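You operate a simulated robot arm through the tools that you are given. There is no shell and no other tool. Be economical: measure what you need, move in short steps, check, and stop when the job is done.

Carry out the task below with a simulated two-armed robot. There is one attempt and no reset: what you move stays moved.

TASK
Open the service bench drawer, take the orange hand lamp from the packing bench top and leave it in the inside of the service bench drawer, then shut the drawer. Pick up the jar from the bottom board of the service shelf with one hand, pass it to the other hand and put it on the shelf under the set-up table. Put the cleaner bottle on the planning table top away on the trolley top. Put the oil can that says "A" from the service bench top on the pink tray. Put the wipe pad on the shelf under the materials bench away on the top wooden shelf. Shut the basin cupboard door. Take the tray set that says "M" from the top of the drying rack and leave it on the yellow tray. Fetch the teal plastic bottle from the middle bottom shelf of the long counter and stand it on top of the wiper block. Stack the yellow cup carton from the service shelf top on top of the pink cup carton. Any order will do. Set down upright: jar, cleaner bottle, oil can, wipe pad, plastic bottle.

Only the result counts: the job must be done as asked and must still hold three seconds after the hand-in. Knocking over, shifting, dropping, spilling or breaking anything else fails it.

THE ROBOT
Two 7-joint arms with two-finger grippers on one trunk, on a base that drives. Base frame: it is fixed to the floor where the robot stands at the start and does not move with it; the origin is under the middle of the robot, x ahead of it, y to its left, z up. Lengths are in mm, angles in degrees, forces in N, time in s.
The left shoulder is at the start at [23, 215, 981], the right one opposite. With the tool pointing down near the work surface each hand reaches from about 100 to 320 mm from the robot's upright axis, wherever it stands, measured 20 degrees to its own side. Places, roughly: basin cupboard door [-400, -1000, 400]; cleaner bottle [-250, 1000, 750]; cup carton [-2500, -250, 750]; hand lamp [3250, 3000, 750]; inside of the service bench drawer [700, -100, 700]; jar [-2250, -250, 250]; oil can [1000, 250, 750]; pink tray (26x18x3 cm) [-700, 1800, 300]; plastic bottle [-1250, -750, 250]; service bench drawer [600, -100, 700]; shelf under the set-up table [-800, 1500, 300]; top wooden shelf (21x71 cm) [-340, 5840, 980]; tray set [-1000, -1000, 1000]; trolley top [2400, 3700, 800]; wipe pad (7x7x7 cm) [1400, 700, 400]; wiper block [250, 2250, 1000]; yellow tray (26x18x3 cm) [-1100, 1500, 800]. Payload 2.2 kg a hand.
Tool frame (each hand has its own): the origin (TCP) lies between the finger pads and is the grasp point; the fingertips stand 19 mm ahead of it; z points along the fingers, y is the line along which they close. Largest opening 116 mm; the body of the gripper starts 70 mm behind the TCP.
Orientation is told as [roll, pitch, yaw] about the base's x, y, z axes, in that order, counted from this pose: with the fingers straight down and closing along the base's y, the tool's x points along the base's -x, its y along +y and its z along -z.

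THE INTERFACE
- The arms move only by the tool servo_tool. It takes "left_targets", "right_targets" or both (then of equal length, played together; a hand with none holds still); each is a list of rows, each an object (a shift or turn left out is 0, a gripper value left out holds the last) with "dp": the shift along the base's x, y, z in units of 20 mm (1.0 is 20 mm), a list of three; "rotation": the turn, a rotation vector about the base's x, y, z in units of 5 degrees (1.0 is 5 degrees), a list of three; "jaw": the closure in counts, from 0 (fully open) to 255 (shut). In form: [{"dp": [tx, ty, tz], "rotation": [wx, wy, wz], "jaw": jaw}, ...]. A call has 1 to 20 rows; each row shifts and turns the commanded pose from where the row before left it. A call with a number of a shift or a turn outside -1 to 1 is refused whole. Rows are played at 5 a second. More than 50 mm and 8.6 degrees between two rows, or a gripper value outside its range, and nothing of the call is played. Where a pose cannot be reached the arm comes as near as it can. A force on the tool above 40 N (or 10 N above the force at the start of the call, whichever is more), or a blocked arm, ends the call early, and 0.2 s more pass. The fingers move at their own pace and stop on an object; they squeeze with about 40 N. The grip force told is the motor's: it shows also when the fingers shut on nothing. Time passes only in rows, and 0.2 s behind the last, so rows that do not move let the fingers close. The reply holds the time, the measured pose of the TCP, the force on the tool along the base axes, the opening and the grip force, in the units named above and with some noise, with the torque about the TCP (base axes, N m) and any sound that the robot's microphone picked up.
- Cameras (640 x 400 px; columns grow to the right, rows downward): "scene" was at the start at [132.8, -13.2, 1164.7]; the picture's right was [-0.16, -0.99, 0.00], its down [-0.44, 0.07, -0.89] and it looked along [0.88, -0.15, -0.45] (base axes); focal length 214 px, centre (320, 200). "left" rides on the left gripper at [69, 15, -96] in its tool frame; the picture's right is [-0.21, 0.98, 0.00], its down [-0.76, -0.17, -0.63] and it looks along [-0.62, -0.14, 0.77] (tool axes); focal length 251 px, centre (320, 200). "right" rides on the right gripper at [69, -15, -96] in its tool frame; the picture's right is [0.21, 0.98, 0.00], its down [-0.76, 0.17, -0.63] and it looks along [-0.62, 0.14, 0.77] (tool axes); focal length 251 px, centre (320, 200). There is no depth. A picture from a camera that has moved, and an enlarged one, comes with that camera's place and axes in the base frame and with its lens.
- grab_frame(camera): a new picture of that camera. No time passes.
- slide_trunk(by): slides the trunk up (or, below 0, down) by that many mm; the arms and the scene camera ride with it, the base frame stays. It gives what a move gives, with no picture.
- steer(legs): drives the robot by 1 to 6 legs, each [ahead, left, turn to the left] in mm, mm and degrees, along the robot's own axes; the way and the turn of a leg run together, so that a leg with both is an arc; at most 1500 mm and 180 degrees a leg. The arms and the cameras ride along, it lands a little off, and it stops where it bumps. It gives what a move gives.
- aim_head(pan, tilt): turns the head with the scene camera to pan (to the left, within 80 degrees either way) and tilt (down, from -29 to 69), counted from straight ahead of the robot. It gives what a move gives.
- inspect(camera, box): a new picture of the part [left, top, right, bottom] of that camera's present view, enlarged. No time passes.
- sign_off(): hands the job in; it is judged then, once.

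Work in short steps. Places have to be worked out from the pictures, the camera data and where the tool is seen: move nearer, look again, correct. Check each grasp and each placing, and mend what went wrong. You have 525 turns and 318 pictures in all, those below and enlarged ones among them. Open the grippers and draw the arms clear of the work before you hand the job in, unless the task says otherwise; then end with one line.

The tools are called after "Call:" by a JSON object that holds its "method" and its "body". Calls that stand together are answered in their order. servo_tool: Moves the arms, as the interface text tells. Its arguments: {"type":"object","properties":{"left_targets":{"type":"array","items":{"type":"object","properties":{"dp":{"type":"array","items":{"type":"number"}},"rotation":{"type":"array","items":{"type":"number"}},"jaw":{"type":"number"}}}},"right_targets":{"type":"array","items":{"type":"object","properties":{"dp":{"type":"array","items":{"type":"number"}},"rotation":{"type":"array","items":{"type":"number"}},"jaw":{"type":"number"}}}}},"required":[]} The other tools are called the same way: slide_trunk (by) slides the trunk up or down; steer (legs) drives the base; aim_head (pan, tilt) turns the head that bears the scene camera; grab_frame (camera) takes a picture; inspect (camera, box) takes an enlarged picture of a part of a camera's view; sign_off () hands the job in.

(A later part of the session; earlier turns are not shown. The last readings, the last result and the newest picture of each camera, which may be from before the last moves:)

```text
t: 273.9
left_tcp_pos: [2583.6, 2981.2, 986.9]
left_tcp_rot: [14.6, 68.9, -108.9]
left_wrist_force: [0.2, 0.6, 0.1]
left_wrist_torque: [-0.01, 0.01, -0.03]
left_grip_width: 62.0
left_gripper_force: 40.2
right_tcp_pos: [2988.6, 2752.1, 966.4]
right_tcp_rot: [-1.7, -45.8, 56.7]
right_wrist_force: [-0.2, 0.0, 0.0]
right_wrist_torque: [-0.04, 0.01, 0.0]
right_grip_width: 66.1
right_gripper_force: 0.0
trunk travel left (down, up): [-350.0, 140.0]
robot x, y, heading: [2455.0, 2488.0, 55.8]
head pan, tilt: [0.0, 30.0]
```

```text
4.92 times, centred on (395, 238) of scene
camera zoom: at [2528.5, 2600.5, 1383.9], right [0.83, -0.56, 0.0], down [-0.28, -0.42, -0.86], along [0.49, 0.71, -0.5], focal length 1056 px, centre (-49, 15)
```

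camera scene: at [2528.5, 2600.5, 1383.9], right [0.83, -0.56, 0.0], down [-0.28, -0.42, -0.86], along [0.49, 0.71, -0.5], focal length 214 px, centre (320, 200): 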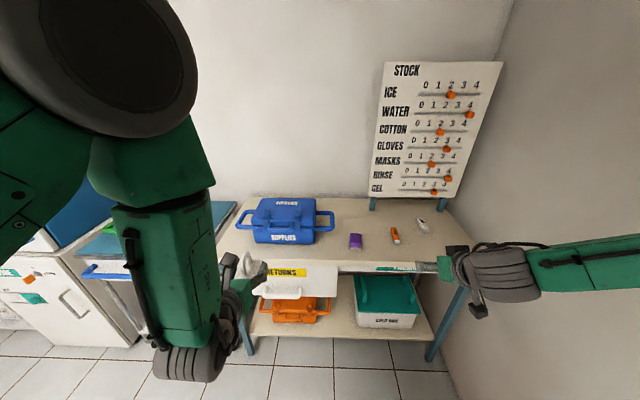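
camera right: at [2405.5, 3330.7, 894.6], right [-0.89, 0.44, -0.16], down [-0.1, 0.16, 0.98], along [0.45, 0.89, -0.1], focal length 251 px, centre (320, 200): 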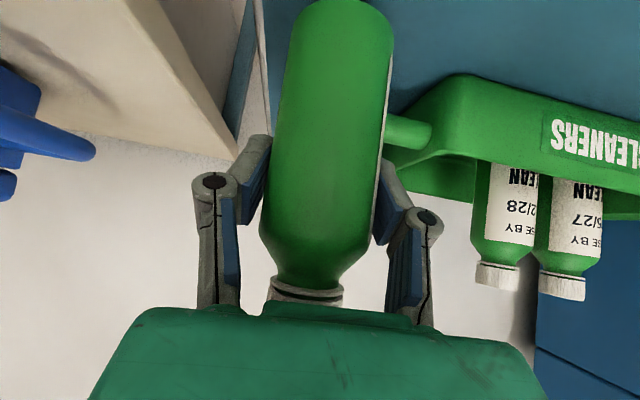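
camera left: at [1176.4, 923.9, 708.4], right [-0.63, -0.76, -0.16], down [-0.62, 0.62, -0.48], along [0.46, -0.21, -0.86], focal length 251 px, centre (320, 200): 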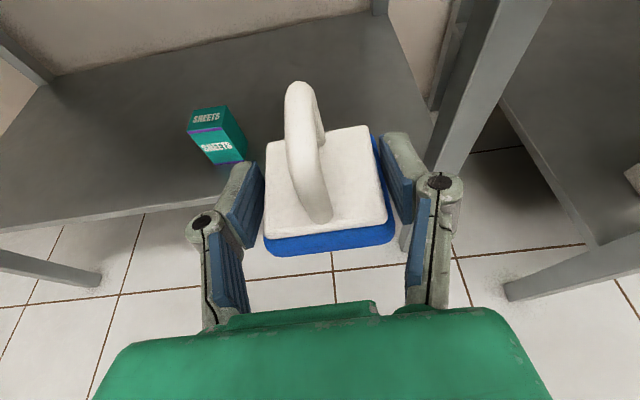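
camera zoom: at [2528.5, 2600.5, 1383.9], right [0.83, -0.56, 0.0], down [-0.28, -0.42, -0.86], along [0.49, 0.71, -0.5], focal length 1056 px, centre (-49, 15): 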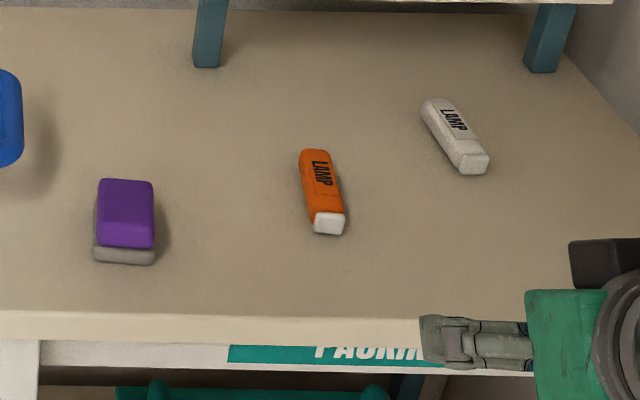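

The orange lamp lies at ≈(3185,2997), axis heading ≈47°. I pitch the right tool to ~80° down, yaw it −10°, open it, and drive in above the lamp.

Call:
{"method": "servo_tool", "body": {"right_targets": [{"rotation": [-0.827, 0.562, 0], "jaw": 0}, {"rotation": [-0.827, 0.562, 0]}, {"rotation": [-0.827, 0.562, 0]}, {"rotation": [-0.827, 0.562, 0]}, {"rotation": [-0.827, 0.562, 0]}, {"rotation": [-0.827, 0.562, 0]}, {"rotation": [-0.827, 0.562, 0]}, {"rotation": [0, 0, -0.95]}, {"rotation": [0, 0, -0.95]}]}}

Call:
{"method": "steer", "body": {"legs": [[0, -25, 0], [200, 0, 0]]}}

Call:
{"method": "servo_tool", "body": {"right_targets": [{"dp": [0, 0, 0]}, {"dp": [0, 0, 0]}, {"dp": [0, 0, 0]}]}}

Call:
{"method": "grab_frame", "body": {"camera": "right"}}

Call:
{"method": "grab_frame", "body": {"camera": "scene"}}

```text
t: 275.9
left_tcp_pos: [2581.7, 2980.1, 988.4]
left_tcp_rot: [14.7, 69.1, -108.7]
left_wrist_force: [-0.6, 0.5, 0.0]
left_wrist_torque: [0.02, 0.01, -0.01]
left_grip_width: 61.9
left_gripper_force: 39.3
right_tcp_pos: [2987.8, 2751.0, 967.3]
right_tcp_rot: [-1.1, -11.0, 46.8]
right_wrist_force: [0.3, 0.6, 0.4]
right_wrist_torque: [-0.04, -0.02, 0.0]
right_grip_width: 116.1
right_gripper_force: 0.1
trunk travel left (down, up): [-350.0, 140.0]
robot x, y, heading: [2454.4, 2487.9, 55.8]
head pan, tilt: [0.0, 30.0]
```

```text
t: 277.9
left_tcp_pos: [2707.3, 3136.0, 985.5]
left_tcp_rot: [15.9, 68.8, -107.6]
left_wrist_force: [-1.1, 0.4, -0.5]
left_wrist_torque: [-0.02, -0.04, -0.05]
left_grip_width: 62.1
left_gripper_force: 39.8
right_tcp_pos: [3112.6, 2907.1, 968.6]
right_tcp_rot: [-1.6, -11.1, 47.2]
right_wrist_force: [-0.6, 0.4, 0.1]
right_wrist_torque: [-0.08, -0.03, 0.0]
right_grip_width: 115.8
right_gripper_force: 0.0
trunk travel left (down, up): [-350.0, 140.0]
robot x, y, heading: [2584.3, 2638.7, 56.1]
head pan, tilt: [0.0, 30.0]
```

```text
t: 278.7
left_tcp_pos: [2700.4, 3135.3, 985.2]
left_tcp_rot: [15.6, 68.8, -107.4]
left_wrist_force: [-0.9, 0.9, -0.4]
left_wrist_torque: [-0.01, -0.03, -0.09]
left_grip_width: 62.0
left_gripper_force: 40.2
right_tcp_pos: [3109.5, 2907.0, 970.2]
right_tcp_rot: [-1.4, -11.2, 47.3]
right_wrist_force: [-1.1, 1.3, 1.0]
right_wrist_torque: [-0.09, -0.1, -0.02]
right_grip_width: 115.8
right_gripper_force: 0.1
trunk travel left (down, up): [-350.0, 140.0]
robot x, y, heading: [2582.2, 2641.8, 56.3]
head pan, tilt: [0.0, 30.0]
```

```text
209 pictures are left
camera right: at [3059.6, 2835.2, 1051.7], right [-0.86, 0.51, -0.07], down [0.29, 0.58, 0.76], along [0.43, 0.64, -0.64], focal length 251 px, centre (320, 200)
```

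right: 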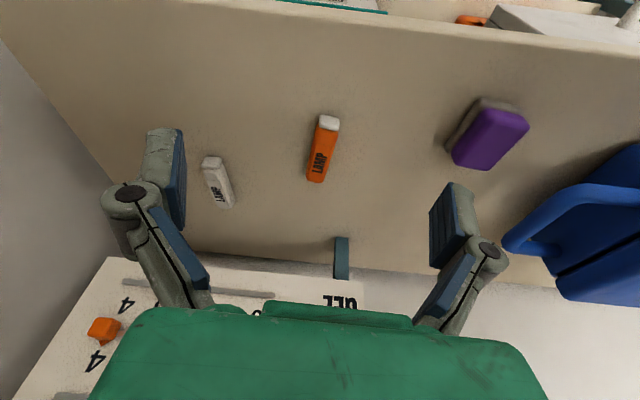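

```text
208 pictures are left
camera scene: at [2642.9, 2764.4, 1383.7], right [0.83, -0.56, 0.01], down [-0.27, -0.42, -0.86], along [0.49, 0.71, -0.5], focal length 214 px, centre (320, 200)
```

scene: 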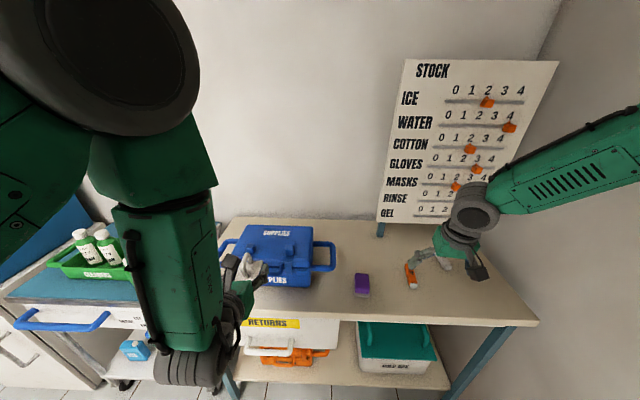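

Lamp centre ≈(3176,3000), table ≈795. I move above it and lower to z≈870, then check.

Call:
{"method": "servo_tool", "body": {"right_targets": [{"dp": [0.55, 0.775, 0]}, {"dp": [0.55, 0.775, 0]}, {"dp": [0.55, 0.775, -0.3]}, {"dp": [0.55, 0.775, -0.7]}, {"dp": [0.55, 0.775, -1]}, {"dp": [0.55, 0.775, -1]}, {"dp": [0, 0, -1]}, {"dp": [0, 0, -1]}]}}

Call:
{"method": "grab_frame", "body": {"camera": "right"}}

```text
t: 280.5
left_tcp_pos: [2708.0, 3130.6, 987.6]
left_tcp_rot: [14.8, 68.7, -108.1]
left_wrist_force: [-0.6, -0.1, -0.5]
left_wrist_torque: [0.03, -0.02, -0.02]
left_grip_width: 62.1
left_gripper_force: 40.4
right_tcp_pos: [3182.1, 2993.5, 868.2]
right_tcp_rot: [-1.1, -11.2, 47.2]
right_wrist_force: [0.1, 0.9, -0.2]
right_wrist_torque: [-0.03, -0.03, -0.01]
right_grip_width: 115.8
right_gripper_force: 0.0
trunk travel left (down, up): [-350.0, 140.0]
robot x, y, heading: [2583.6, 2638.4, 55.9]
head pan, tilt: [0.0, 30.0]
```

```text
207 pictures are left
camera right: at [3133.4, 2923.3, 949.1], right [-0.86, 0.51, -0.06], down [0.29, 0.58, 0.76], along [0.43, 0.64, -0.64], focal length 251 px, centre (320, 200)
```

right: 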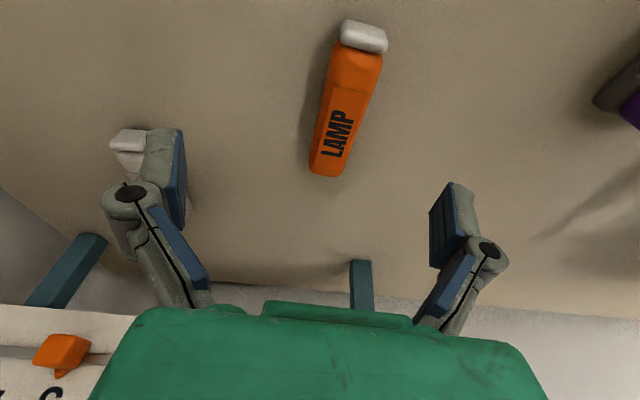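

Narrow the jaws to ~61 mm (clear of the white lamp), shift −15 in x, lower to z≈820.

Call:
{"method": "servo_tool", "body": {"right_targets": [{"dp": [-0.75, 0, 0], "jaw": 120}, {"dp": [0, 0, 0]}, {"dp": [0, 0, -0.8]}, {"dp": [0, 0, -0.8]}, {"dp": [0, 0, -0.6]}]}}

Call:
{"method": "grab_frame", "body": {"camera": "right"}}

```text
t: 281.7
left_tcp_pos: [2722.9, 3121.4, 992.4]
left_tcp_rot: [13.3, 69.5, -110.1]
left_wrist_force: [0.8, -0.5, -0.4]
left_wrist_torque: [-0.01, 0.02, 0.05]
left_grip_width: 62.0
left_gripper_force: 40.2
right_tcp_pos: [3180.6, 2987.7, 822.2]
right_tcp_rot: [-0.5, -11.2, 47.0]
right_wrist_force: [1.9, 0.3, 3.1]
right_wrist_torque: [0.14, 0.14, -0.03]
right_grip_width: 63.0
right_gripper_force: 0.7
trunk travel left (down, up): [-350.0, 140.0]
robot x, y, heading: [2584.9, 2642.5, 56.0]
head pan, tilt: [0.0, 30.0]
```

```text
206 pictures are left
camera right: at [3129.5, 2914.4, 902.1], right [-0.86, 0.51, -0.05], down [0.3, 0.57, 0.77], along [0.42, 0.64, -0.64], focal length 251 px, centre (320, 200)
```

right: 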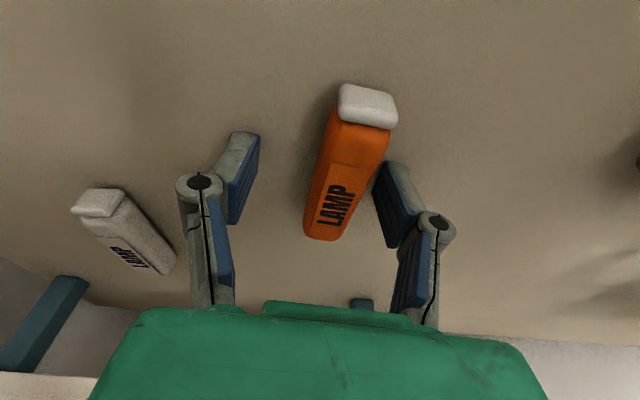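

Lamp lies between the fingers. Close and lift 60 mm.

Call:
{"method": "servo_tool", "body": {"right_targets": [{"jaw": 255}, {"dp": [0, 0, 0]}, {"dp": [0, 0, 0]}, {"dp": [0, 0, 1]}, {"dp": [0, 0, 1]}, {"dp": [0, 0, 1]}]}}

Call:
{"method": "grab_frame", "body": {"camera": "right"}}

```text
t: 283.1
left_tcp_pos: [2711.7, 3128.9, 988.8]
left_tcp_rot: [14.3, 69.1, -108.7]
left_wrist_force: [0.0, 0.4, -1.0]
left_wrist_torque: [0.02, -0.02, -0.02]
left_grip_width: 62.1
left_gripper_force: 39.7
right_tcp_pos: [3169.6, 2994.2, 883.3]
right_tcp_rot: [-1.0, -11.1, 47.1]
right_wrist_force: [0.4, -0.1, 0.2]
right_wrist_torque: [-0.05, -0.02, -0.01]
right_grip_width: 25.9
right_gripper_force: 40.2
trunk travel left (down, up): [-350.0, 140.0]
robot x, y, heading: [2583.8, 2637.3, 56.2]
head pan, tilt: [0.0, 30.0]
```

```text
205 pictures are left
camera right: at [3120.0, 2921.0, 964.9], right [-0.86, 0.51, -0.06], down [0.29, 0.58, 0.76], along [0.42, 0.64, -0.64], focal length 251 px, centre (320, 200)
```

right: 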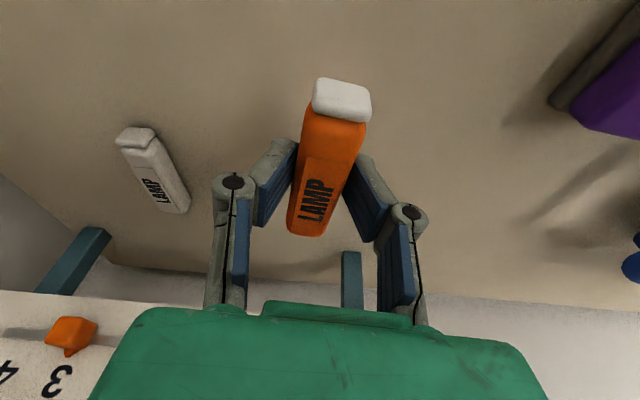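

Lamp held. I raise it, back away from the bench, and drive left across the open floor to look toward the wooden shelves.

Call:
{"method": "servo_tool", "body": {"right_targets": [{"dp": [-0.5, -0.7, 1]}, {"dp": [-0.5, -0.7, 1]}, {"dp": [-0.5, -0.7, 1]}, {"dp": [-0.5, -0.7, 1]}, {"dp": [-0.5, -0.7, 1]}, {"dp": [-0.5, -0.7, 0]}]}}

Call:
{"method": "steer", "body": {"legs": [[-900, 0, 0], [0, 1500, 0], [0, 900, 0]]}}

Call:
{"method": "aim_head", "body": {"pan": 30, "tilt": 20}}

Call:
{"method": "grab_frame", "body": {"camera": "scene"}}

```text
t: 284.5
left_tcp_pos: [2715.9, 3126.8, 990.4]
left_tcp_rot: [14.0, 69.3, -109.3]
left_wrist_force: [-1.0, -0.8, -0.2]
left_wrist_torque: [0.0, 0.02, -0.01]
left_grip_width: 62.0
left_gripper_force: 40.2
right_tcp_pos: [3113.1, 2905.8, 982.7]
right_tcp_rot: [-0.9, -11.1, 47.1]
right_wrist_force: [0.0, -0.4, -0.7]
right_wrist_torque: [-0.01, -0.03, 0.02]
right_grip_width: 26.2
right_gripper_force: 39.9
trunk travel left (down, up): [-350.0, 140.0]
robot x, y, heading: [2582.3, 2640.7, 56.1]
head pan, tilt: [0.0, 30.0]
```

```text
t: 300.4
left_tcp_pos: [244.5, 3715.5, 992.9]
left_tcp_rot: [13.0, 69.5, -109.7]
left_wrist_force: [0.7, -0.3, -0.6]
left_wrist_torque: [0.01, 0.03, 0.01]
left_grip_width: 62.0
left_gripper_force: 40.0
right_tcp_pos: [642.5, 3497.0, 980.6]
right_tcp_rot: [-0.3, -10.9, 47.5]
right_wrist_force: [0.5, -0.1, -0.6]
right_wrist_torque: [0.0, 0.04, 0.01]
right_grip_width: 26.1
right_gripper_force: 40.3
trunk travel left (down, up): [-350.0, 140.0]
robot x, y, heading: [111.9, 3228.8, 56.4]
head pan, tilt: [0.0, 30.0]
```

```text
t: 301.4
left_tcp_pos: [241.2, 3713.8, 993.7]
left_tcp_rot: [14.2, 69.6, -108.6]
left_wrist_force: [0.6, 0.8, 0.2]
left_wrist_torque: [0.0, 0.04, 0.06]
left_grip_width: 62.1
left_gripper_force: 39.6
right_tcp_pos: [639.0, 3495.3, 982.3]
right_tcp_rot: [-0.5, -11.2, 47.4]
right_wrist_force: [1.3, -0.4, -0.8]
right_wrist_torque: [0.01, 0.05, 0.0]
right_grip_width: 26.2
right_gripper_force: 39.5
trunk travel left (down, up): [-350.0, 140.0]
robot x, y, heading: [112.3, 3228.4, 56.1]
head pan, tilt: [30.0, 20.0]
```

```text
204 pictures are left
camera scene: at [147.4, 3356.6, 1400.2], right [1.0, -0.06, -0.01], down [-0.03, -0.34, -0.94], along [0.06, 0.94, -0.34], focal length 214 px, centre (320, 200)
```

scene: 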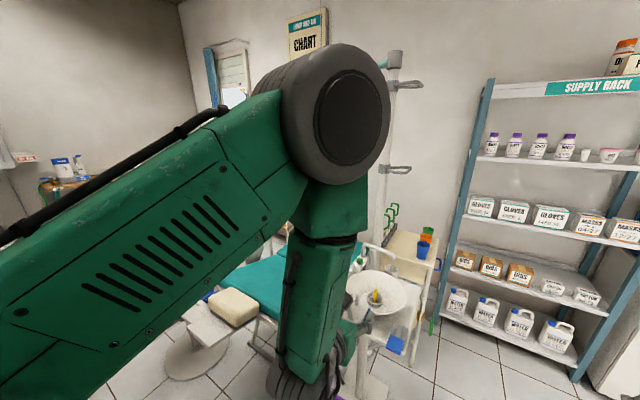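

The arm occludes the left; a chair and stool are ahead. I continue left another 1000 mm at this distance and look straight ahead.

Call:
{"method": "aim_head", "body": {"pan": -25, "tilt": 20}}

Call:
{"method": "steer", "body": {"legs": [[0, 700, 40]]}}

Call:
{"method": "grab_frame", "body": {"camera": "scene"}}

```text
t: 302.6
left_tcp_pos: [230.6, 3717.5, 992.5]
left_tcp_rot: [15.0, 69.4, -107.7]
left_wrist_force: [-0.1, -0.3, -1.1]
left_wrist_torque: [0.01, -0.01, -0.02]
left_grip_width: 62.1
left_gripper_force: 40.1
right_tcp_pos: [631.2, 3502.5, 984.8]
right_tcp_rot: [-0.8, -11.3, 47.5]
right_wrist_force: [-0.5, -0.4, -0.9]
right_wrist_torque: [0.0, 0.0, 0.04]
right_grip_width: 26.5
right_gripper_force: 40.0
trunk travel left (down, up): [-350.0, 140.0]
robot x, y, heading: [109.5, 3234.6, 56.4]
head pan, tilt: [-25.0, 20.0]
```

```text
t: 306.5
left_tcp_pos: [-764.9, 3851.0, 996.4]
left_tcp_rot: [13.8, 69.7, -69.2]
left_wrist_force: [0.1, 0.7, 0.2]
left_wrist_torque: [-0.03, 0.03, 0.01]
left_grip_width: 62.1
left_gripper_force: 39.5
right_tcp_pos: [-319.2, 3937.3, 981.4]
right_tcp_rot: [-0.2, -11.2, 87.0]
right_wrist_force: [-0.3, 0.6, -0.7]
right_wrist_torque: [0.01, 0.06, 0.03]
right_grip_width: 26.5
right_gripper_force: 40.0
trunk travel left (down, up): [-350.0, 140.0]
robot x, y, heading: [-561.6, 3395.8, 96.4]
head pan, tilt: [-25.0, 20.0]
```

```text
203 pictures are left
camera scene: at [-520.8, 3530.5, 1399.4], right [0.95, -0.32, -0.01], down [-0.12, -0.33, -0.94], along [0.3, 0.89, -0.35], focal length 214 px, centre (320, 200)
```

scene: 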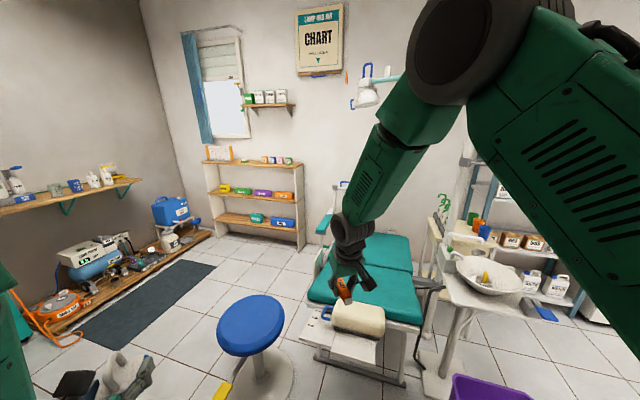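

I inspect the wooden shelving unit.

Call:
{"method": "inspect", "body": {"camera": "scene", "box": [180, 80, 340, 260]}}

```text
2.22 times, centred on (260, 170) of scene
camera zoom: at [-520.8, 3530.5, 1399.4], right [0.95, -0.32, -0.01], down [-0.12, -0.33, -0.94], along [0.3, 0.89, -0.35], focal length 477 px, centre (453, 267)
```

zoom: 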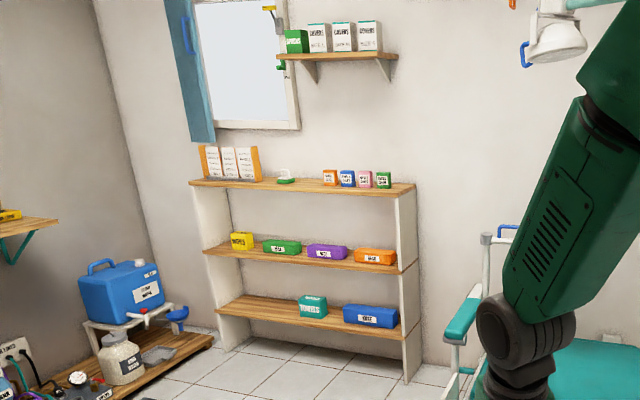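

The top board already carries a green wipe pad, so mine goes beside it. I drive around the stool on its left side toward the unit.

Call:
{"method": "steer", "body": {"legs": [[964, 484, 0]]}}

Call:
{"method": "aim_head", "body": {"pan": -25, "tilt": 20}}

Call:
{"method": "grab_frame", "body": {"camera": "scene"}}

```text
t: 312.1
left_tcp_pos: [-1358.9, 4754.6, 996.4]
left_tcp_rot: [16.2, 69.9, -66.8]
left_wrist_force: [-0.3, 0.7, 0.3]
left_wrist_torque: [0.0, 0.02, -0.02]
left_grip_width: 62.0
left_gripper_force: 40.1
right_tcp_pos: [-913.9, 4840.9, 985.2]
right_tcp_rot: [-0.8, -11.4, 87.3]
right_wrist_force: [-0.8, 0.7, 0.2]
right_wrist_torque: [-0.01, 0.0, -0.02]
right_grip_width: 26.6
right_gripper_force: 40.7
trunk travel left (down, up): [-350.0, 140.0]
robot x, y, heading: [-1143.5, 4300.2, 96.1]
head pan, tilt: [-25.0, 20.0]
```

```text
t: 312.6
left_tcp_pos: [-1357.6, 4752.0, 998.0]
left_tcp_rot: [16.1, 69.9, -66.7]
left_wrist_force: [-0.3, 0.8, 0.1]
left_wrist_torque: [0.01, 0.02, 0.01]
left_grip_width: 62.0
left_gripper_force: 40.0
right_tcp_pos: [-911.3, 4838.4, 986.8]
right_tcp_rot: [-0.7, -11.6, 87.3]
right_wrist_force: [0.6, -0.2, -0.7]
right_wrist_torque: [-0.02, 0.01, -0.02]
right_grip_width: 26.2
right_gripper_force: 39.9
trunk travel left (down, up): [-350.0, 140.0]
robot x, y, heading: [-1146.0, 4302.7, 96.0]
head pan, tilt: [-25.0, 20.0]
```

```text
201 pictures are left
camera scene: at [-1115.7, 4436.0, 1399.8], right [0.95, -0.32, 0.0], down [-0.11, -0.33, -0.94], along [0.3, 0.89, -0.35], focal length 214 px, centre (320, 200)
```

scene: 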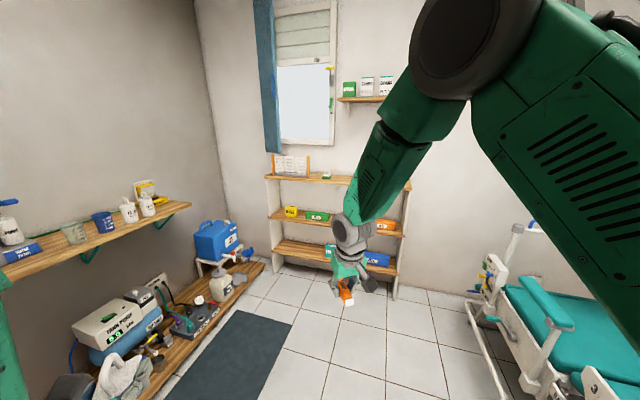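

I turn to face the unit squarely and approach to ~250 mm short.

Call:
{"method": "steer", "body": {"legs": [[0, 0, -40.5], [880, 176, 0]]}}

Call:
{"method": "aim_head", "body": {"pan": 0, "tilt": 20}}

Call:
{"method": "grab_frame", "body": {"camera": "scene"}}

Call:
{"method": "grab_frame", "body": {"camera": "left"}}

```text
t: 319.2
left_tcp_pos: [-662.5, 5605.8, 999.4]
left_tcp_rot: [16.7, 70.1, -107.2]
left_wrist_force: [0.2, 0.0, 0.0]
left_wrist_torque: [0.01, 0.0, 0.01]
left_grip_width: 61.8
left_gripper_force: 40.0
right_tcp_pos: [-269.6, 5380.0, 988.2]
right_tcp_rot: [-0.7, -11.6, 46.5]
right_wrist_force: [0.0, -0.3, -0.5]
right_wrist_torque: [-0.01, -0.04, -0.01]
right_grip_width: 26.3
right_gripper_force: 40.0
trunk travel left (down, up): [-350.0, 140.0]
robot x, y, heading: [-793.1, 5122.2, 55.7]
head pan, tilt: [-25.0, 20.0]
```

```text
t: 320.1
left_tcp_pos: [-664.7, 5603.7, 999.7]
left_tcp_rot: [17.1, 70.1, -106.7]
left_wrist_force: [-0.3, 0.0, -0.6]
left_wrist_torque: [-0.01, 0.0, -0.02]
left_grip_width: 61.9
left_gripper_force: 40.2
right_tcp_pos: [-270.0, 5378.2, 989.3]
right_tcp_rot: [-0.7, -11.7, 46.5]
right_wrist_force: [-1.0, 0.1, -1.3]
right_wrist_torque: [0.01, -0.02, 0.03]
right_grip_width: 26.1
right_gripper_force: 40.3
trunk travel left (down, up): [-350.0, 140.0]
robot x, y, heading: [-792.0, 5123.9, 55.6]
head pan, tilt: [0.0, 20.0]
```

```text
200 pictures are left
camera scene: at [-715.2, 5238.3, 1399.9], right [0.82, -0.57, 0.0], down [-0.2, -0.28, -0.94], along [0.53, 0.77, -0.35], focal length 214 px, centre (320, 200)
```

scene: 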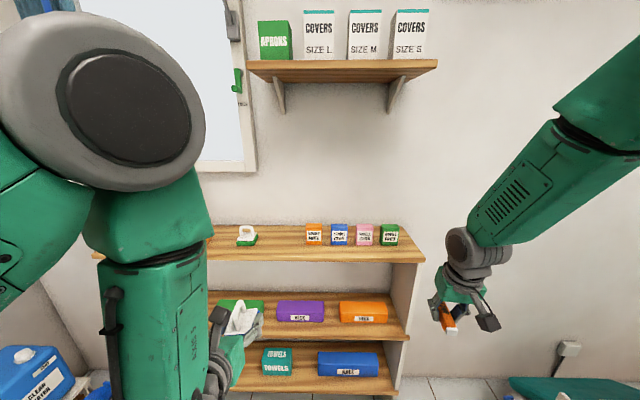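

```text
199 pictures are left
camera left: at [-696.4, 5542.5, 1098.7], right [0.8, -0.6, -0.1], down [-0.55, -0.65, -0.52], along [0.24, 0.47, -0.85], focal length 251 px, centre (320, 200)
```

left: 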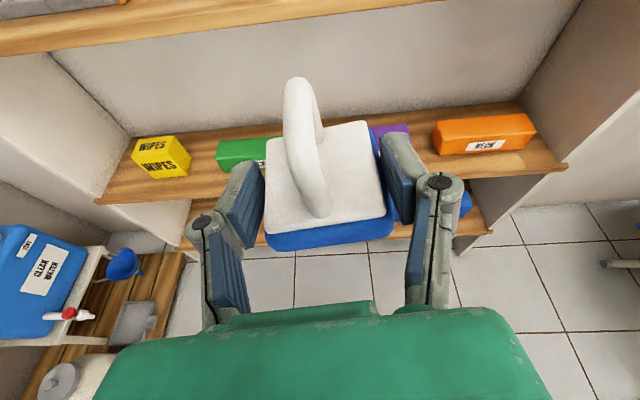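

The gap between the green pad and the orange-labelled box (target ≈(−455,5864), z≈980) fits. I raise the trunk, level the pad (4°), and drive in 200.

Call:
{"method": "slide_trunk", "body": {"by": 140}}

Call:
{"method": "servo_tool", "body": {"left_targets": [{"rotation": [0, 0.81, 0]}, {"dp": [0, 0, 0]}]}}

Call:
{"method": "steer", "body": {"legs": [[200, -26, 0]]}}

Call:
{"method": "servo_tool", "body": {"left_targets": [{"dp": [0.45, 0.66, -0.6]}, {"dp": [0.45, 0.66, -0.6]}, {"dp": [0.45, 0.66, -0.6]}, {"dp": [0.45, 0.66, -0.6]}, {"dp": [0.45, 0.66, -0.6]}, {"dp": [0.45, 0.66, -0.6]}]}}

Call:
{"method": "grab_frame", "body": {"camera": "scene"}}

Call:
{"method": "grab_frame", "body": {"camera": "left"}}

```text
t: 321.8
left_tcp_pos: [-663.6, 5604.6, 1139.0]
left_tcp_rot: [17.1, 70.1, -106.6]
left_wrist_force: [0.5, -0.5, -0.8]
left_wrist_torque: [0.07, 0.01, 0.0]
left_grip_width: 62.0
left_gripper_force: 40.2
right_tcp_pos: [-269.8, 5379.4, 1128.0]
right_tcp_rot: [-0.7, -11.7, 46.4]
right_wrist_force: [0.4, -0.3, -0.9]
right_wrist_torque: [0.01, 0.05, -0.02]
right_grip_width: 26.2
right_gripper_force: 39.4
trunk travel left (down, up): [-490.0, 0.0]
robot x, y, heading: [-792.6, 5123.8, 55.3]
head pan, tilt: [0.0, 20.0]
```

```text
t: 322.4
left_tcp_pos: [-670.5, 5607.1, 1132.7]
left_tcp_rot: [7.8, 67.4, -114.1]
left_wrist_force: [-0.3, 0.7, 0.7]
left_wrist_torque: [0.05, -0.01, 0.02]
left_grip_width: 61.8
left_gripper_force: 39.8
right_tcp_pos: [-271.4, 5377.7, 1128.5]
right_tcp_rot: [-0.8, -11.7, 46.5]
right_wrist_force: [-0.4, 1.1, -0.3]
right_wrist_torque: [-0.03, 0.04, 0.01]
right_grip_width: 26.4
right_gripper_force: 40.0
trunk travel left (down, up): [-490.0, 0.0]
robot x, y, heading: [-792.4, 5125.6, 55.2]
head pan, tilt: [0.0, 20.0]
```

```text
t: 324.0
left_tcp_pos: [-535.0, 5755.6, 1138.7]
left_tcp_rot: [9.4, 67.9, -112.7]
left_wrist_force: [-0.1, -1.1, 0.1]
left_wrist_torque: [0.0, -0.01, -0.02]
left_grip_width: 61.9
left_gripper_force: 40.5
right_tcp_pos: [-136.4, 5527.1, 1129.9]
right_tcp_rot: [-0.8, -11.8, 46.3]
right_wrist_force: [0.3, 0.5, -1.2]
right_wrist_torque: [-0.01, -0.04, -0.04]
right_grip_width: 26.1
right_gripper_force: 40.1
trunk travel left (down, up): [-490.0, 0.0]
robot x, y, heading: [-654.0, 5275.1, 55.5]
head pan, tilt: [0.0, 20.0]
```

```text
t: 325.4
left_tcp_pos: [-478.6, 5833.8, 1066.0]
left_tcp_rot: [8.7, 67.9, -113.4]
left_wrist_force: [0.2, 0.2, -0.1]
left_wrist_torque: [-0.01, 0.02, 0.0]
left_grip_width: 62.2
left_gripper_force: 40.3
right_tcp_pos: [-134.5, 5526.4, 1129.4]
right_tcp_rot: [-0.6, -11.7, 46.4]
right_wrist_force: [-0.4, 0.2, -0.4]
right_wrist_torque: [-0.02, -0.01, 0.0]
right_grip_width: 26.5
right_gripper_force: 40.0
trunk travel left (down, up): [-490.0, 0.0]
robot x, y, heading: [-659.3, 5275.7, 55.3]
head pan, tilt: [0.0, 20.0]
```

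```text
198 pictures are left
camera scene: at [-577.4, 5391.1, 1539.7], right [0.82, -0.57, 0.0], down [-0.2, -0.28, -0.94], along [0.53, 0.77, -0.35], focal length 214 px, centre (320, 200)
```

scene: 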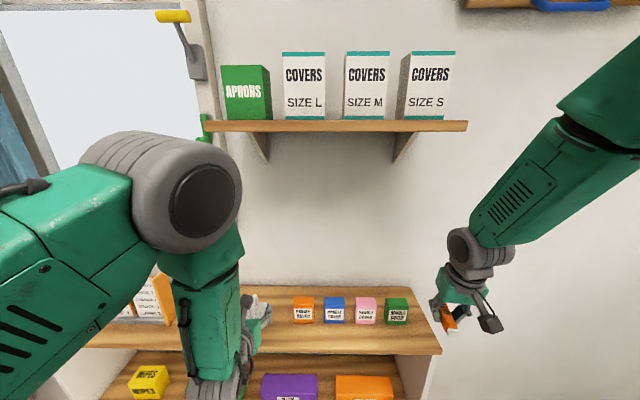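

```text
197 pictures are left
camera left: at [-503.1, 5775.0, 1166.6], right [0.8, -0.58, -0.14], down [-0.57, -0.67, -0.47], along [0.18, 0.46, -0.87], focal length 251 px, centre (320, 200)
```

left: 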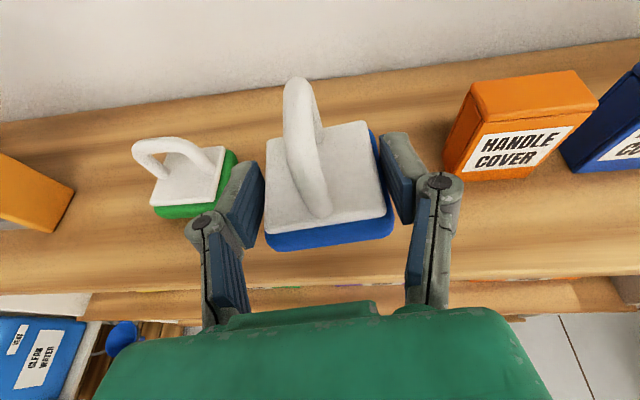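

Good placement spot; I go 35 mm deeper, then lower toward the board.

Call:
{"method": "servo_tool", "body": {"left_targets": [{"dp": [0.5, 0.72, 0]}, {"dp": [0.5, 0.72, 0]}, {"dp": [0, 0, -0.8]}, {"dp": [0, 0, -0.8]}, {"dp": [0, 0, -0.7]}, {"dp": [0, 0, 0]}]}}

Call:
{"method": "grab_frame", "body": {"camera": "left"}}

```text
t: 326.8
left_tcp_pos: [-459.3, 5863.6, 1021.0]
left_tcp_rot: [9.1, 68.0, -113.1]
left_wrist_force: [-1.4, 0.4, -0.8]
left_wrist_torque: [-0.02, 0.01, 0.01]
left_grip_width: 61.8
left_gripper_force: 40.2
right_tcp_pos: [-134.7, 5527.1, 1130.1]
right_tcp_rot: [-0.6, -11.7, 46.3]
right_wrist_force: [-0.1, 0.4, -0.3]
right_wrist_torque: [0.0, -0.01, -0.01]
right_grip_width: 26.2
right_gripper_force: 40.2
trunk travel left (down, up): [-490.0, 0.0]
robot x, y, heading: [-658.7, 5274.4, 54.9]
head pan, tilt: [0.0, 20.0]
```

```text
196 pictures are left
camera left: at [-484.7, 5803.5, 1122.2], right [0.8, -0.58, -0.14], down [-0.57, -0.67, -0.48], along [0.18, 0.46, -0.87], focal length 251 px, centre (320, 200)
```

left: 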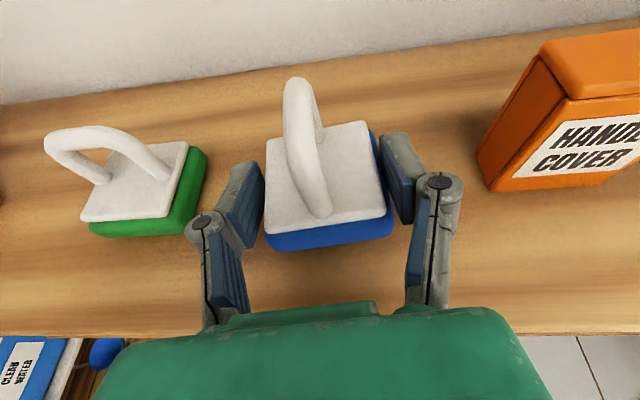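

Continue lowering in small steps to contact.

Call:
{"method": "servo_tool", "body": {"left_targets": [{"dp": [0, 0, -0.3]}, {"dp": [0, 0, -0.3]}, {"dp": [0, 0, -0.2]}, {"dp": [0, 0, -0.15]}, {"dp": [0, 0, -0.1]}]}}

Call:
{"method": "grab_frame", "body": {"camera": "left"}}

```text
t: 328.0
left_tcp_pos: [-457.6, 5863.1, 1001.6]
left_tcp_rot: [9.2, 68.4, -112.9]
left_wrist_force: [2.3, -0.6, 24.9]
left_wrist_torque: [0.21, 0.56, -0.02]
left_grip_width: 62.3
left_gripper_force: 39.8
right_tcp_pos: [-134.6, 5524.6, 1130.2]
right_tcp_rot: [-0.7, -11.9, 46.4]
right_wrist_force: [-0.7, 0.7, -0.6]
right_wrist_torque: [0.0, 0.01, -0.02]
right_grip_width: 26.5
right_gripper_force: 40.3
trunk travel left (down, up): [-490.0, 0.0]
robot x, y, heading: [-658.2, 5273.1, 55.3]
head pan, tilt: [0.0, 20.0]
```

```text
195 pictures are left
camera left: at [-483.6, 5802.8, 1103.9], right [0.8, -0.58, -0.14], down [-0.57, -0.66, -0.48], along [0.19, 0.47, -0.86], focal length 251 px, centre (320, 200)
```

left: 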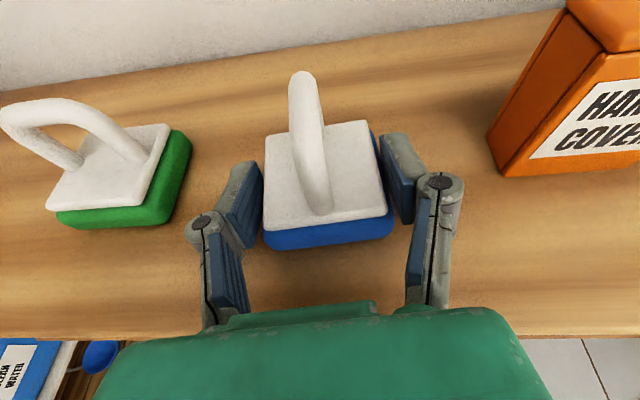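

Contact. Open modestly (to ~78 mm, green pad is close) and pull back along the tool axis.

Call:
{"method": "servo_tool", "body": {"left_targets": [{"dp": [0, 0, 0.1]}, {"jaw": 100}, {"jaw": 88}, {"dp": [0, 0, 0]}, {"dp": [-0.45, -0.65, 0.35]}, {"dp": [-0.45, -0.65, 0.35]}, {"dp": [-0.45, -0.65, 0.35]}, {"dp": [-0.45, -0.65, 0.35]}, {"dp": [-0.45, -0.65, 0.35]}]}}

Call:
{"method": "grab_frame", "body": {"camera": "left"}}

```text
t: 330.0
left_tcp_pos: [-505.1, 5798.1, 1036.6]
left_tcp_rot: [9.2, 68.0, -112.8]
left_wrist_force: [1.0, 0.5, -1.1]
left_wrist_torque: [0.0, 0.05, 0.01]
left_grip_width: 76.3
left_gripper_force: 0.1
right_tcp_pos: [-135.1, 5524.9, 1130.0]
right_tcp_rot: [-0.7, -11.8, 46.4]
right_wrist_force: [0.0, 0.4, -0.9]
right_wrist_torque: [0.02, -0.03, 0.0]
right_grip_width: 26.4
right_gripper_force: 40.5
trunk travel left (down, up): [-490.0, 0.0]
robot x, y, heading: [-656.3, 5276.4, 55.1]
head pan, tilt: [0.0, 20.0]
```

```text
194 pictures are left
camera left: at [-529.3, 5738.2, 1138.2], right [0.8, -0.58, -0.14], down [-0.57, -0.67, -0.48], along [0.18, 0.46, -0.87], focal length 251 px, centre (320, 200)
```

left: 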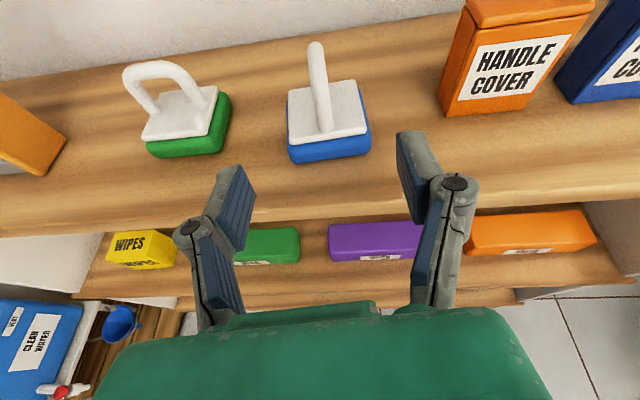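

Pad placed upright between its neighbours. Now return with the lamp: retrace around the stool and cross to the aisle.

Call:
{"method": "steer", "body": {"legs": [[-250, 0, 0], [-830, -150, 0], [-411, -996, 0], [0, -1200, 0], [0, -1100, 0]]}}

Call:
{"method": "grab_frame", "body": {"camera": "scene"}}

```text
t: 351.9
left_tcp_pos: [1476.2, 2621.8, 1037.6]
left_tcp_rot: [8.6, 68.1, -113.7]
left_wrist_force: [0.2, 0.8, 0.9]
left_wrist_torque: [-0.03, 0.01, 0.06]
left_grip_width: 75.9
left_gripper_force: 0.0
right_tcp_pos: [1845.4, 2348.0, 1129.0]
right_tcp_rot: [-0.5, -11.7, 46.0]
right_wrist_force: [-0.7, 0.4, -0.4]
right_wrist_torque: [0.03, -0.04, 0.0]
right_grip_width: 26.2
right_gripper_force: 40.0
trunk travel left (down, up): [-490.0, 0.0]
robot x, y, heading: [1318.6, 2099.7, 55.2]
head pan, tilt: [0.0, 20.0]
```

```text
193 pictures are left
camera scene: at [1407.3, 2209.2, 1539.8], right [0.82, -0.57, -0.01], down [-0.2, -0.28, -0.94], along [0.53, 0.77, -0.35], focal length 214 px, centre (320, 200)
```

scene: 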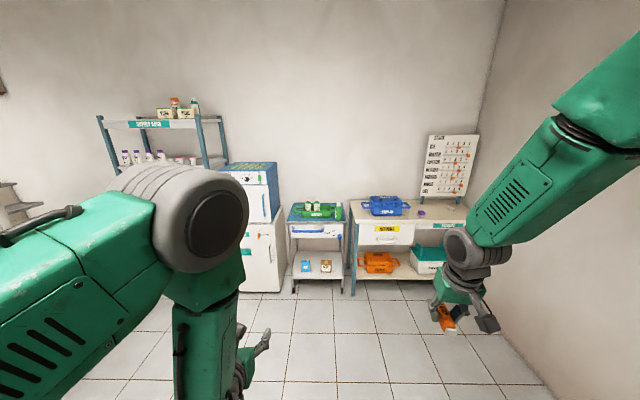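

Back down the aisle to the service bench drawer and face it.

Call:
{"method": "steer", "body": {"legs": [[-1200, 40, 0], [-1105, 60, 0], [0, 0, -90.5]]}}

Call:
{"method": "slide_trunk", "body": {"by": -250}}

Call:
{"method": "aim_head", "body": {"pan": 0, "tilt": 40}}

Call:
{"method": "grab_frame", "body": {"camera": "scene"}}

Call:
{"method": "grab_frame", "body": {"camera": "left"}}

```text
t: 367.1
left_tcp_pos: [433.7, 112.5, 1036.7]
left_tcp_rot: [10.5, 68.0, 156.9]
left_wrist_force: [-0.7, -0.1, 0.1]
left_wrist_torque: [-0.01, 0.02, 0.01]
left_grip_width: 75.9
left_gripper_force: 0.0
right_tcp_pos: [152.1, -250.3, 1133.0]
right_tcp_rot: [-1.2, -12.0, -45.0]
right_wrist_force: [0.0, 0.5, -0.9]
right_wrist_torque: [0.03, 0.0, 0.03]
right_grip_width: 26.3
right_gripper_force: 40.1
trunk travel left (down, up): [-490.0, 0.0]
robot x, y, heading: [-87.4, 271.0, -36.2]
head pan, tilt: [0.0, 20.0]
```

```text
t: 369.7
left_tcp_pos: [427.9, 112.0, 788.5]
left_tcp_rot: [10.1, 68.2, 156.6]
left_wrist_force: [0.7, 0.4, 0.5]
left_wrist_torque: [-0.01, -0.05, -0.01]
left_grip_width: 76.1
left_gripper_force: 0.1
right_tcp_pos: [146.6, -250.2, 883.8]
right_tcp_rot: [-1.0, -12.1, -44.8]
right_wrist_force: [0.3, 0.4, -0.9]
right_wrist_torque: [-0.05, 0.02, -0.03]
right_grip_width: 26.1
right_gripper_force: 39.7
trunk travel left (down, up): [-240.0, 250.0]
robot x, y, heading: [-86.4, 268.9, -36.1]
head pan, tilt: [0.0, 20.0]
```

```text
t: 370.5
left_tcp_pos: [426.5, 108.6, 789.3]
left_tcp_rot: [10.0, 68.2, 156.3]
left_wrist_force: [0.5, 0.7, -0.7]
left_wrist_torque: [-0.01, -0.04, 0.01]
left_grip_width: 75.8
left_gripper_force: 0.0
right_tcp_pos: [146.8, -251.7, 883.5]
right_tcp_rot: [-1.0, -12.2, -44.9]
right_wrist_force: [0.7, 0.2, -0.8]
right_wrist_torque: [-0.03, 0.0, -0.02]
right_grip_width: 26.2
right_gripper_force: 40.0
trunk travel left (down, up): [-240.0, 250.0]
robot x, y, heading: [-85.7, 272.5, -36.4]
head pan, tilt: [0.0, 40.0]
```

```text
192 pictures are left
camera scene: at [17.4, 199.5, 1258.6], right [-0.59, -0.81, 0.0], down [-0.52, 0.38, -0.76], along [0.62, -0.45, -0.65], focal length 214 px, centre (320, 200)
```

scene: 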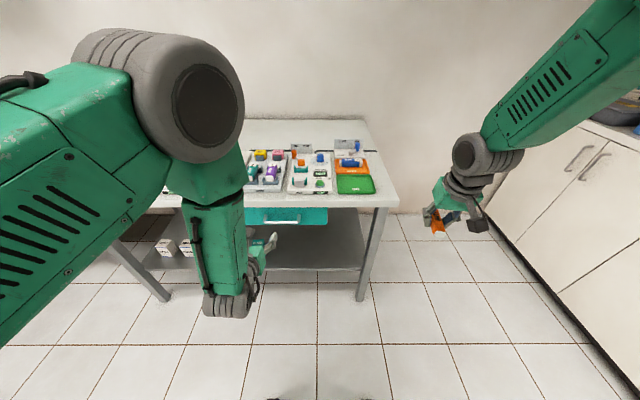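

```text
191 pictures are left
camera left: at [369.3, 138.1, 890.0], right [-0.6, -0.79, -0.14], down [-0.65, 0.58, -0.48], along [0.46, -0.2, -0.87], focal length 251 px, centre (320, 200)
```

left: 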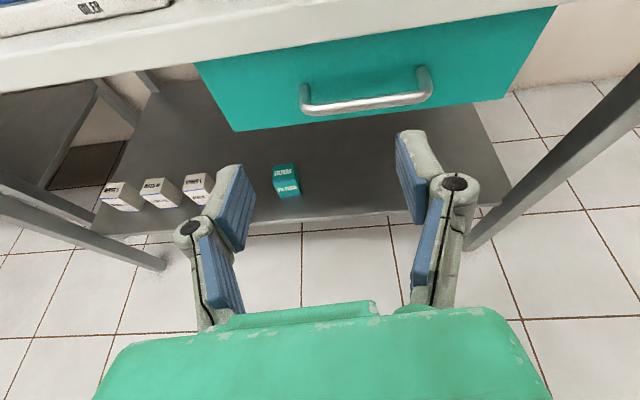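

Clear view: drawer handle bar centre ≈ (523,−13,703). I level the left tool and roll it 90° so the jaws close vertically around the bar.

Call:
{"method": "servo_tool", "body": {"left_targets": [{"dp": [0, 0, -0.86], "rotation": [-0.506, -0.696, 0], "jaw": 100}, {"dp": [0, 0, -0.86], "rotation": [-0.506, -0.696, 0]}, {"dp": [0, 0, -0.86], "rotation": [-0.506, -0.696, 0]}, {"dp": [0, 0, -0.86], "rotation": [-0.506, -0.696, 0]}, {"dp": [0, 0, -0.86], "rotation": [-0.506, -0.696, 0]}, {"rotation": [-0.809, 0.588, 0]}, {"rotation": [-0.809, 0.588, 0]}, {"rotation": [-0.809, 0.588, 0]}, {"rotation": [-0.809, 0.588, 0]}, {"rotation": [-0.809, 0.588, 0]}, {"rotation": [-0.809, 0.588, 0]}, {"rotation": [-0.809, 0.588, 0]}, {"rotation": [-0.809, 0.588, 0]}, {"rotation": [-0.809, 0.588, 0]}]}}

Call:
{"method": "servo_tool", "body": {"left_targets": [{"rotation": [-0.809, 0.588, 0]}, {"rotation": [-0.809, 0.588, 0]}, {"rotation": [-0.809, 0.588, 0]}, {"rotation": [-0.809, 0.588, 0]}, {"rotation": [-0.809, 0.588, 0]}, {"rotation": [-0.809, 0.588, 0]}, {"rotation": [-0.809, 0.588, 0]}, {"rotation": [-0.809, 0.588, 0]}, {"rotation": [-0.809, 0.588, 0]}, {"dp": [0, 0, 0]}]}}

Call:
{"method": "grab_frame", "body": {"camera": "left"}}

Call:
{"method": "grab_frame", "body": {"camera": "scene"}}

```text
t: 373.5
left_tcp_pos: [425.3, 108.3, 705.0]
left_tcp_rot: [88.4, 40.6, -125.8]
left_wrist_force: [0.0, 0.3, 0.9]
left_wrist_torque: [0.01, -0.02, -0.01]
left_grip_width: 70.9
left_gripper_force: 0.0
right_tcp_pos: [144.4, -254.8, 883.4]
right_tcp_rot: [-0.7, -12.1, -45.0]
right_wrist_force: [-0.5, -0.1, -0.5]
right_wrist_torque: [0.02, -0.03, 0.0]
right_grip_width: 26.1
right_gripper_force: 40.0
trunk travel left (down, up): [-240.0, 250.0]
robot x, y, heading: [-88.4, 269.3, -36.2]
head pan, tilt: [0.0, 40.0]
```

```text
t: 375.7
left_tcp_pos: [426.7, 107.6, 703.2]
left_tcp_rot: [88.2, -4.4, -125.8]
left_wrist_force: [-0.5, -0.5, 0.5]
left_wrist_torque: [0.04, 0.01, -0.02]
left_grip_width: 70.7
left_gripper_force: 0.0
right_tcp_pos: [144.0, -253.3, 883.9]
right_tcp_rot: [-0.7, -12.1, -45.0]
right_wrist_force: [0.2, -0.8, -1.1]
right_wrist_torque: [0.0, 0.04, 0.0]
right_grip_width: 26.0
right_gripper_force: 39.8
trunk travel left (down, up): [-240.0, 250.0]
robot x, y, heading: [-87.4, 268.9, -36.0]
head pan, tilt: [0.0, 40.0]
```

```text
190 pictures are left
camera left: at [389.9, 221.1, 716.8], right [-0.06, -0.13, 0.99], down [-0.96, -0.25, -0.09], along [0.26, -0.96, -0.11], focal length 251 px, centre (320, 200)
```

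left: 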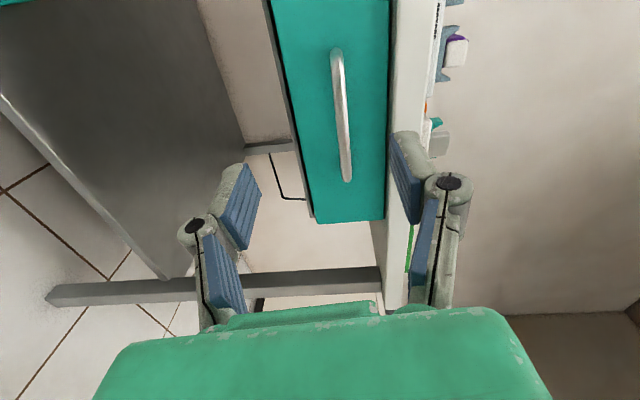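

```text
189 pictures are left
camera scene: at [14.7, 195.7, 1258.5], right [-0.59, -0.81, 0.0], down [-0.52, 0.38, -0.76], along [0.62, -0.45, -0.65], focal length 214 px, centre (320, 200)
```

scene: 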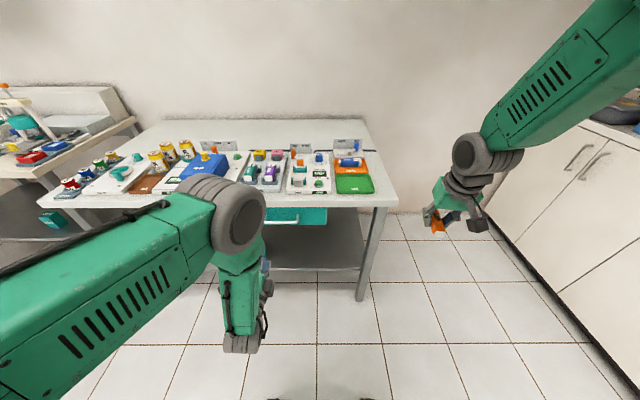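

Bar is at z≈717, ~146 mm ahead and spans past the hand laterally. I raise 14 mm and drive in.

Call:
{"method": "servo_tool", "body": {"left_targets": [{"dp": [0, 0, 0.35]}, {"dp": [0, 0, 0.35]}]}}

Call:
{"method": "steer", "body": {"legs": [[100, -25, 0]]}}

Call:
{"method": "servo_tool", "body": {"left_targets": [{"dp": [0, 0, 0]}, {"dp": [0, 0, 0]}]}}

Call:
{"method": "grab_frame", "body": {"camera": "left"}}

```text
t: 376.3
left_tcp_pos: [425.6, 107.0, 717.5]
left_tcp_rot: [88.2, -4.4, -125.8]
left_wrist_force: [0.1, 0.2, 1.0]
left_wrist_torque: [-0.01, -0.03, 0.05]
left_grip_width: 70.5
left_gripper_force: 0.1
right_tcp_pos: [143.7, -254.8, 883.0]
right_tcp_rot: [-0.6, -12.3, -45.0]
right_wrist_force: [0.4, -0.2, -1.4]
right_wrist_torque: [0.0, -0.02, -0.01]
right_grip_width: 26.3
right_gripper_force: 40.0
trunk travel left (down, up): [-240.0, 250.0]
robot x, y, heading: [-89.8, 268.5, -36.3]
head pan, tilt: [0.0, 40.0]
```

```text
t: 377.5
left_tcp_pos: [497.5, 34.8, 714.7]
left_tcp_rot: [88.2, -4.8, -125.7]
left_wrist_force: [0.7, -0.4, -1.0]
left_wrist_torque: [0.0, 0.02, -0.03]
left_grip_width: 70.7
left_gripper_force: 0.1
right_tcp_pos: [216.1, -325.7, 884.4]
right_tcp_rot: [-1.3, -12.3, -44.8]
right_wrist_force: [0.9, 0.0, -1.1]
right_wrist_torque: [0.0, 0.04, -0.02]
right_grip_width: 26.1
right_gripper_force: 39.6
trunk travel left (down, up): [-240.0, 250.0]
robot x, y, heading: [-18.9, 190.8, -36.0]
head pan, tilt: [0.0, 40.0]
```

```text
t: 378.1
left_tcp_pos: [494.2, 34.4, 717.0]
left_tcp_rot: [88.4, -4.4, -125.8]
left_wrist_force: [-0.3, 0.6, 0.1]
left_wrist_torque: [-0.02, 0.04, 0.0]
left_grip_width: 70.4
left_gripper_force: 0.1
right_tcp_pos: [211.9, -327.9, 884.6]
right_tcp_rot: [-0.9, -12.2, -44.8]
right_wrist_force: [0.5, -0.4, -0.8]
right_wrist_torque: [0.0, 0.03, 0.01]
right_grip_width: 26.5
right_gripper_force: 40.0
trunk travel left (down, up): [-240.0, 250.0]
robot x, y, heading: [-22.8, 193.7, -35.8]
head pan, tilt: [0.0, 40.0]
```

```text
188 pictures are left
camera left: at [457.3, 146.8, 731.0], right [-0.06, -0.13, 0.99], down [-0.96, -0.25, -0.09], along [0.26, -0.96, -0.11], focal length 251 px, centre (320, 200)
```

left: 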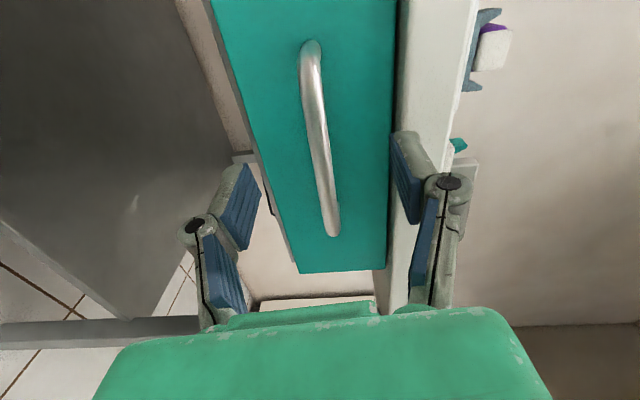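

Aligned; advance the last 44 mm.

Call:
{"method": "steer", "body": {"legs": [[44, 0, 0]]}}

Call:
{"method": "servo_tool", "body": {"left_targets": [{"dp": [0, 0, 0]}, {"dp": [0, 0, 0]}]}}

Call:
{"method": "grab_frame", "body": {"camera": "left"}}

```text
t: 379.0
left_tcp_pos: [526.4, 8.3, 717.2]
left_tcp_rot: [88.1, -4.6, -125.9]
left_wrist_force: [-2.5, -0.7, -2.0]
left_wrist_torque: [-0.07, -0.13, 0.13]
left_grip_width: 74.1
left_gripper_force: 1.3
right_tcp_pos: [246.2, -352.6, 884.8]
right_tcp_rot: [-0.9, -12.3, -44.8]
right_wrist_force: [-0.1, 1.0, -0.1]
right_wrist_torque: [0.0, 0.0, -0.02]
right_grip_width: 26.4
right_gripper_force: 40.0
trunk travel left (down, up): [-240.0, 250.0]
robot x, y, heading: [14.4, 166.8, -36.1]
head pan, tilt: [0.0, 40.0]
```

```text
t: 379.6
left_tcp_pos: [524.6, 8.6, 717.0]
left_tcp_rot: [88.2, -4.5, -125.9]
left_wrist_force: [-0.6, 0.5, 0.4]
left_wrist_torque: [0.0, -0.01, -0.03]
left_grip_width: 70.8
left_gripper_force: 0.1
right_tcp_pos: [244.2, -352.7, 885.4]
right_tcp_rot: [-0.9, -12.5, -44.7]
right_wrist_force: [-0.1, -0.1, -1.3]
right_wrist_torque: [0.0, -0.01, -0.01]
right_grip_width: 26.0
right_gripper_force: 39.7
trunk travel left (down, up): [-240.0, 250.0]
robot x, y, heading: [14.1, 167.3, -36.1]
head pan, tilt: [0.0, 40.0]
```

```text
187 pictures are left
camera left: at [488.9, 121.4, 731.2], right [-0.06, -0.13, 0.99], down [-0.96, -0.25, -0.09], along [0.26, -0.96, -0.11], focal length 251 px, centre (320, 200)
```

left: 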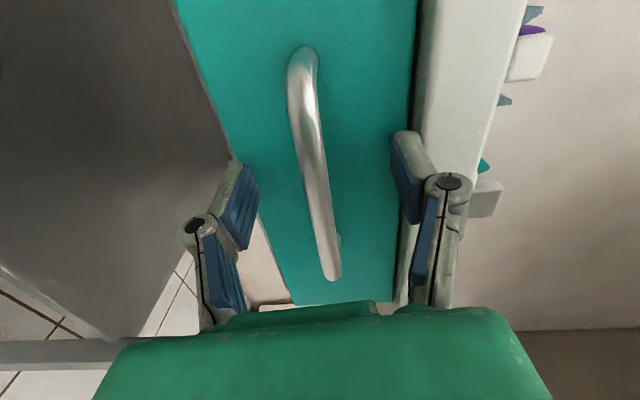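

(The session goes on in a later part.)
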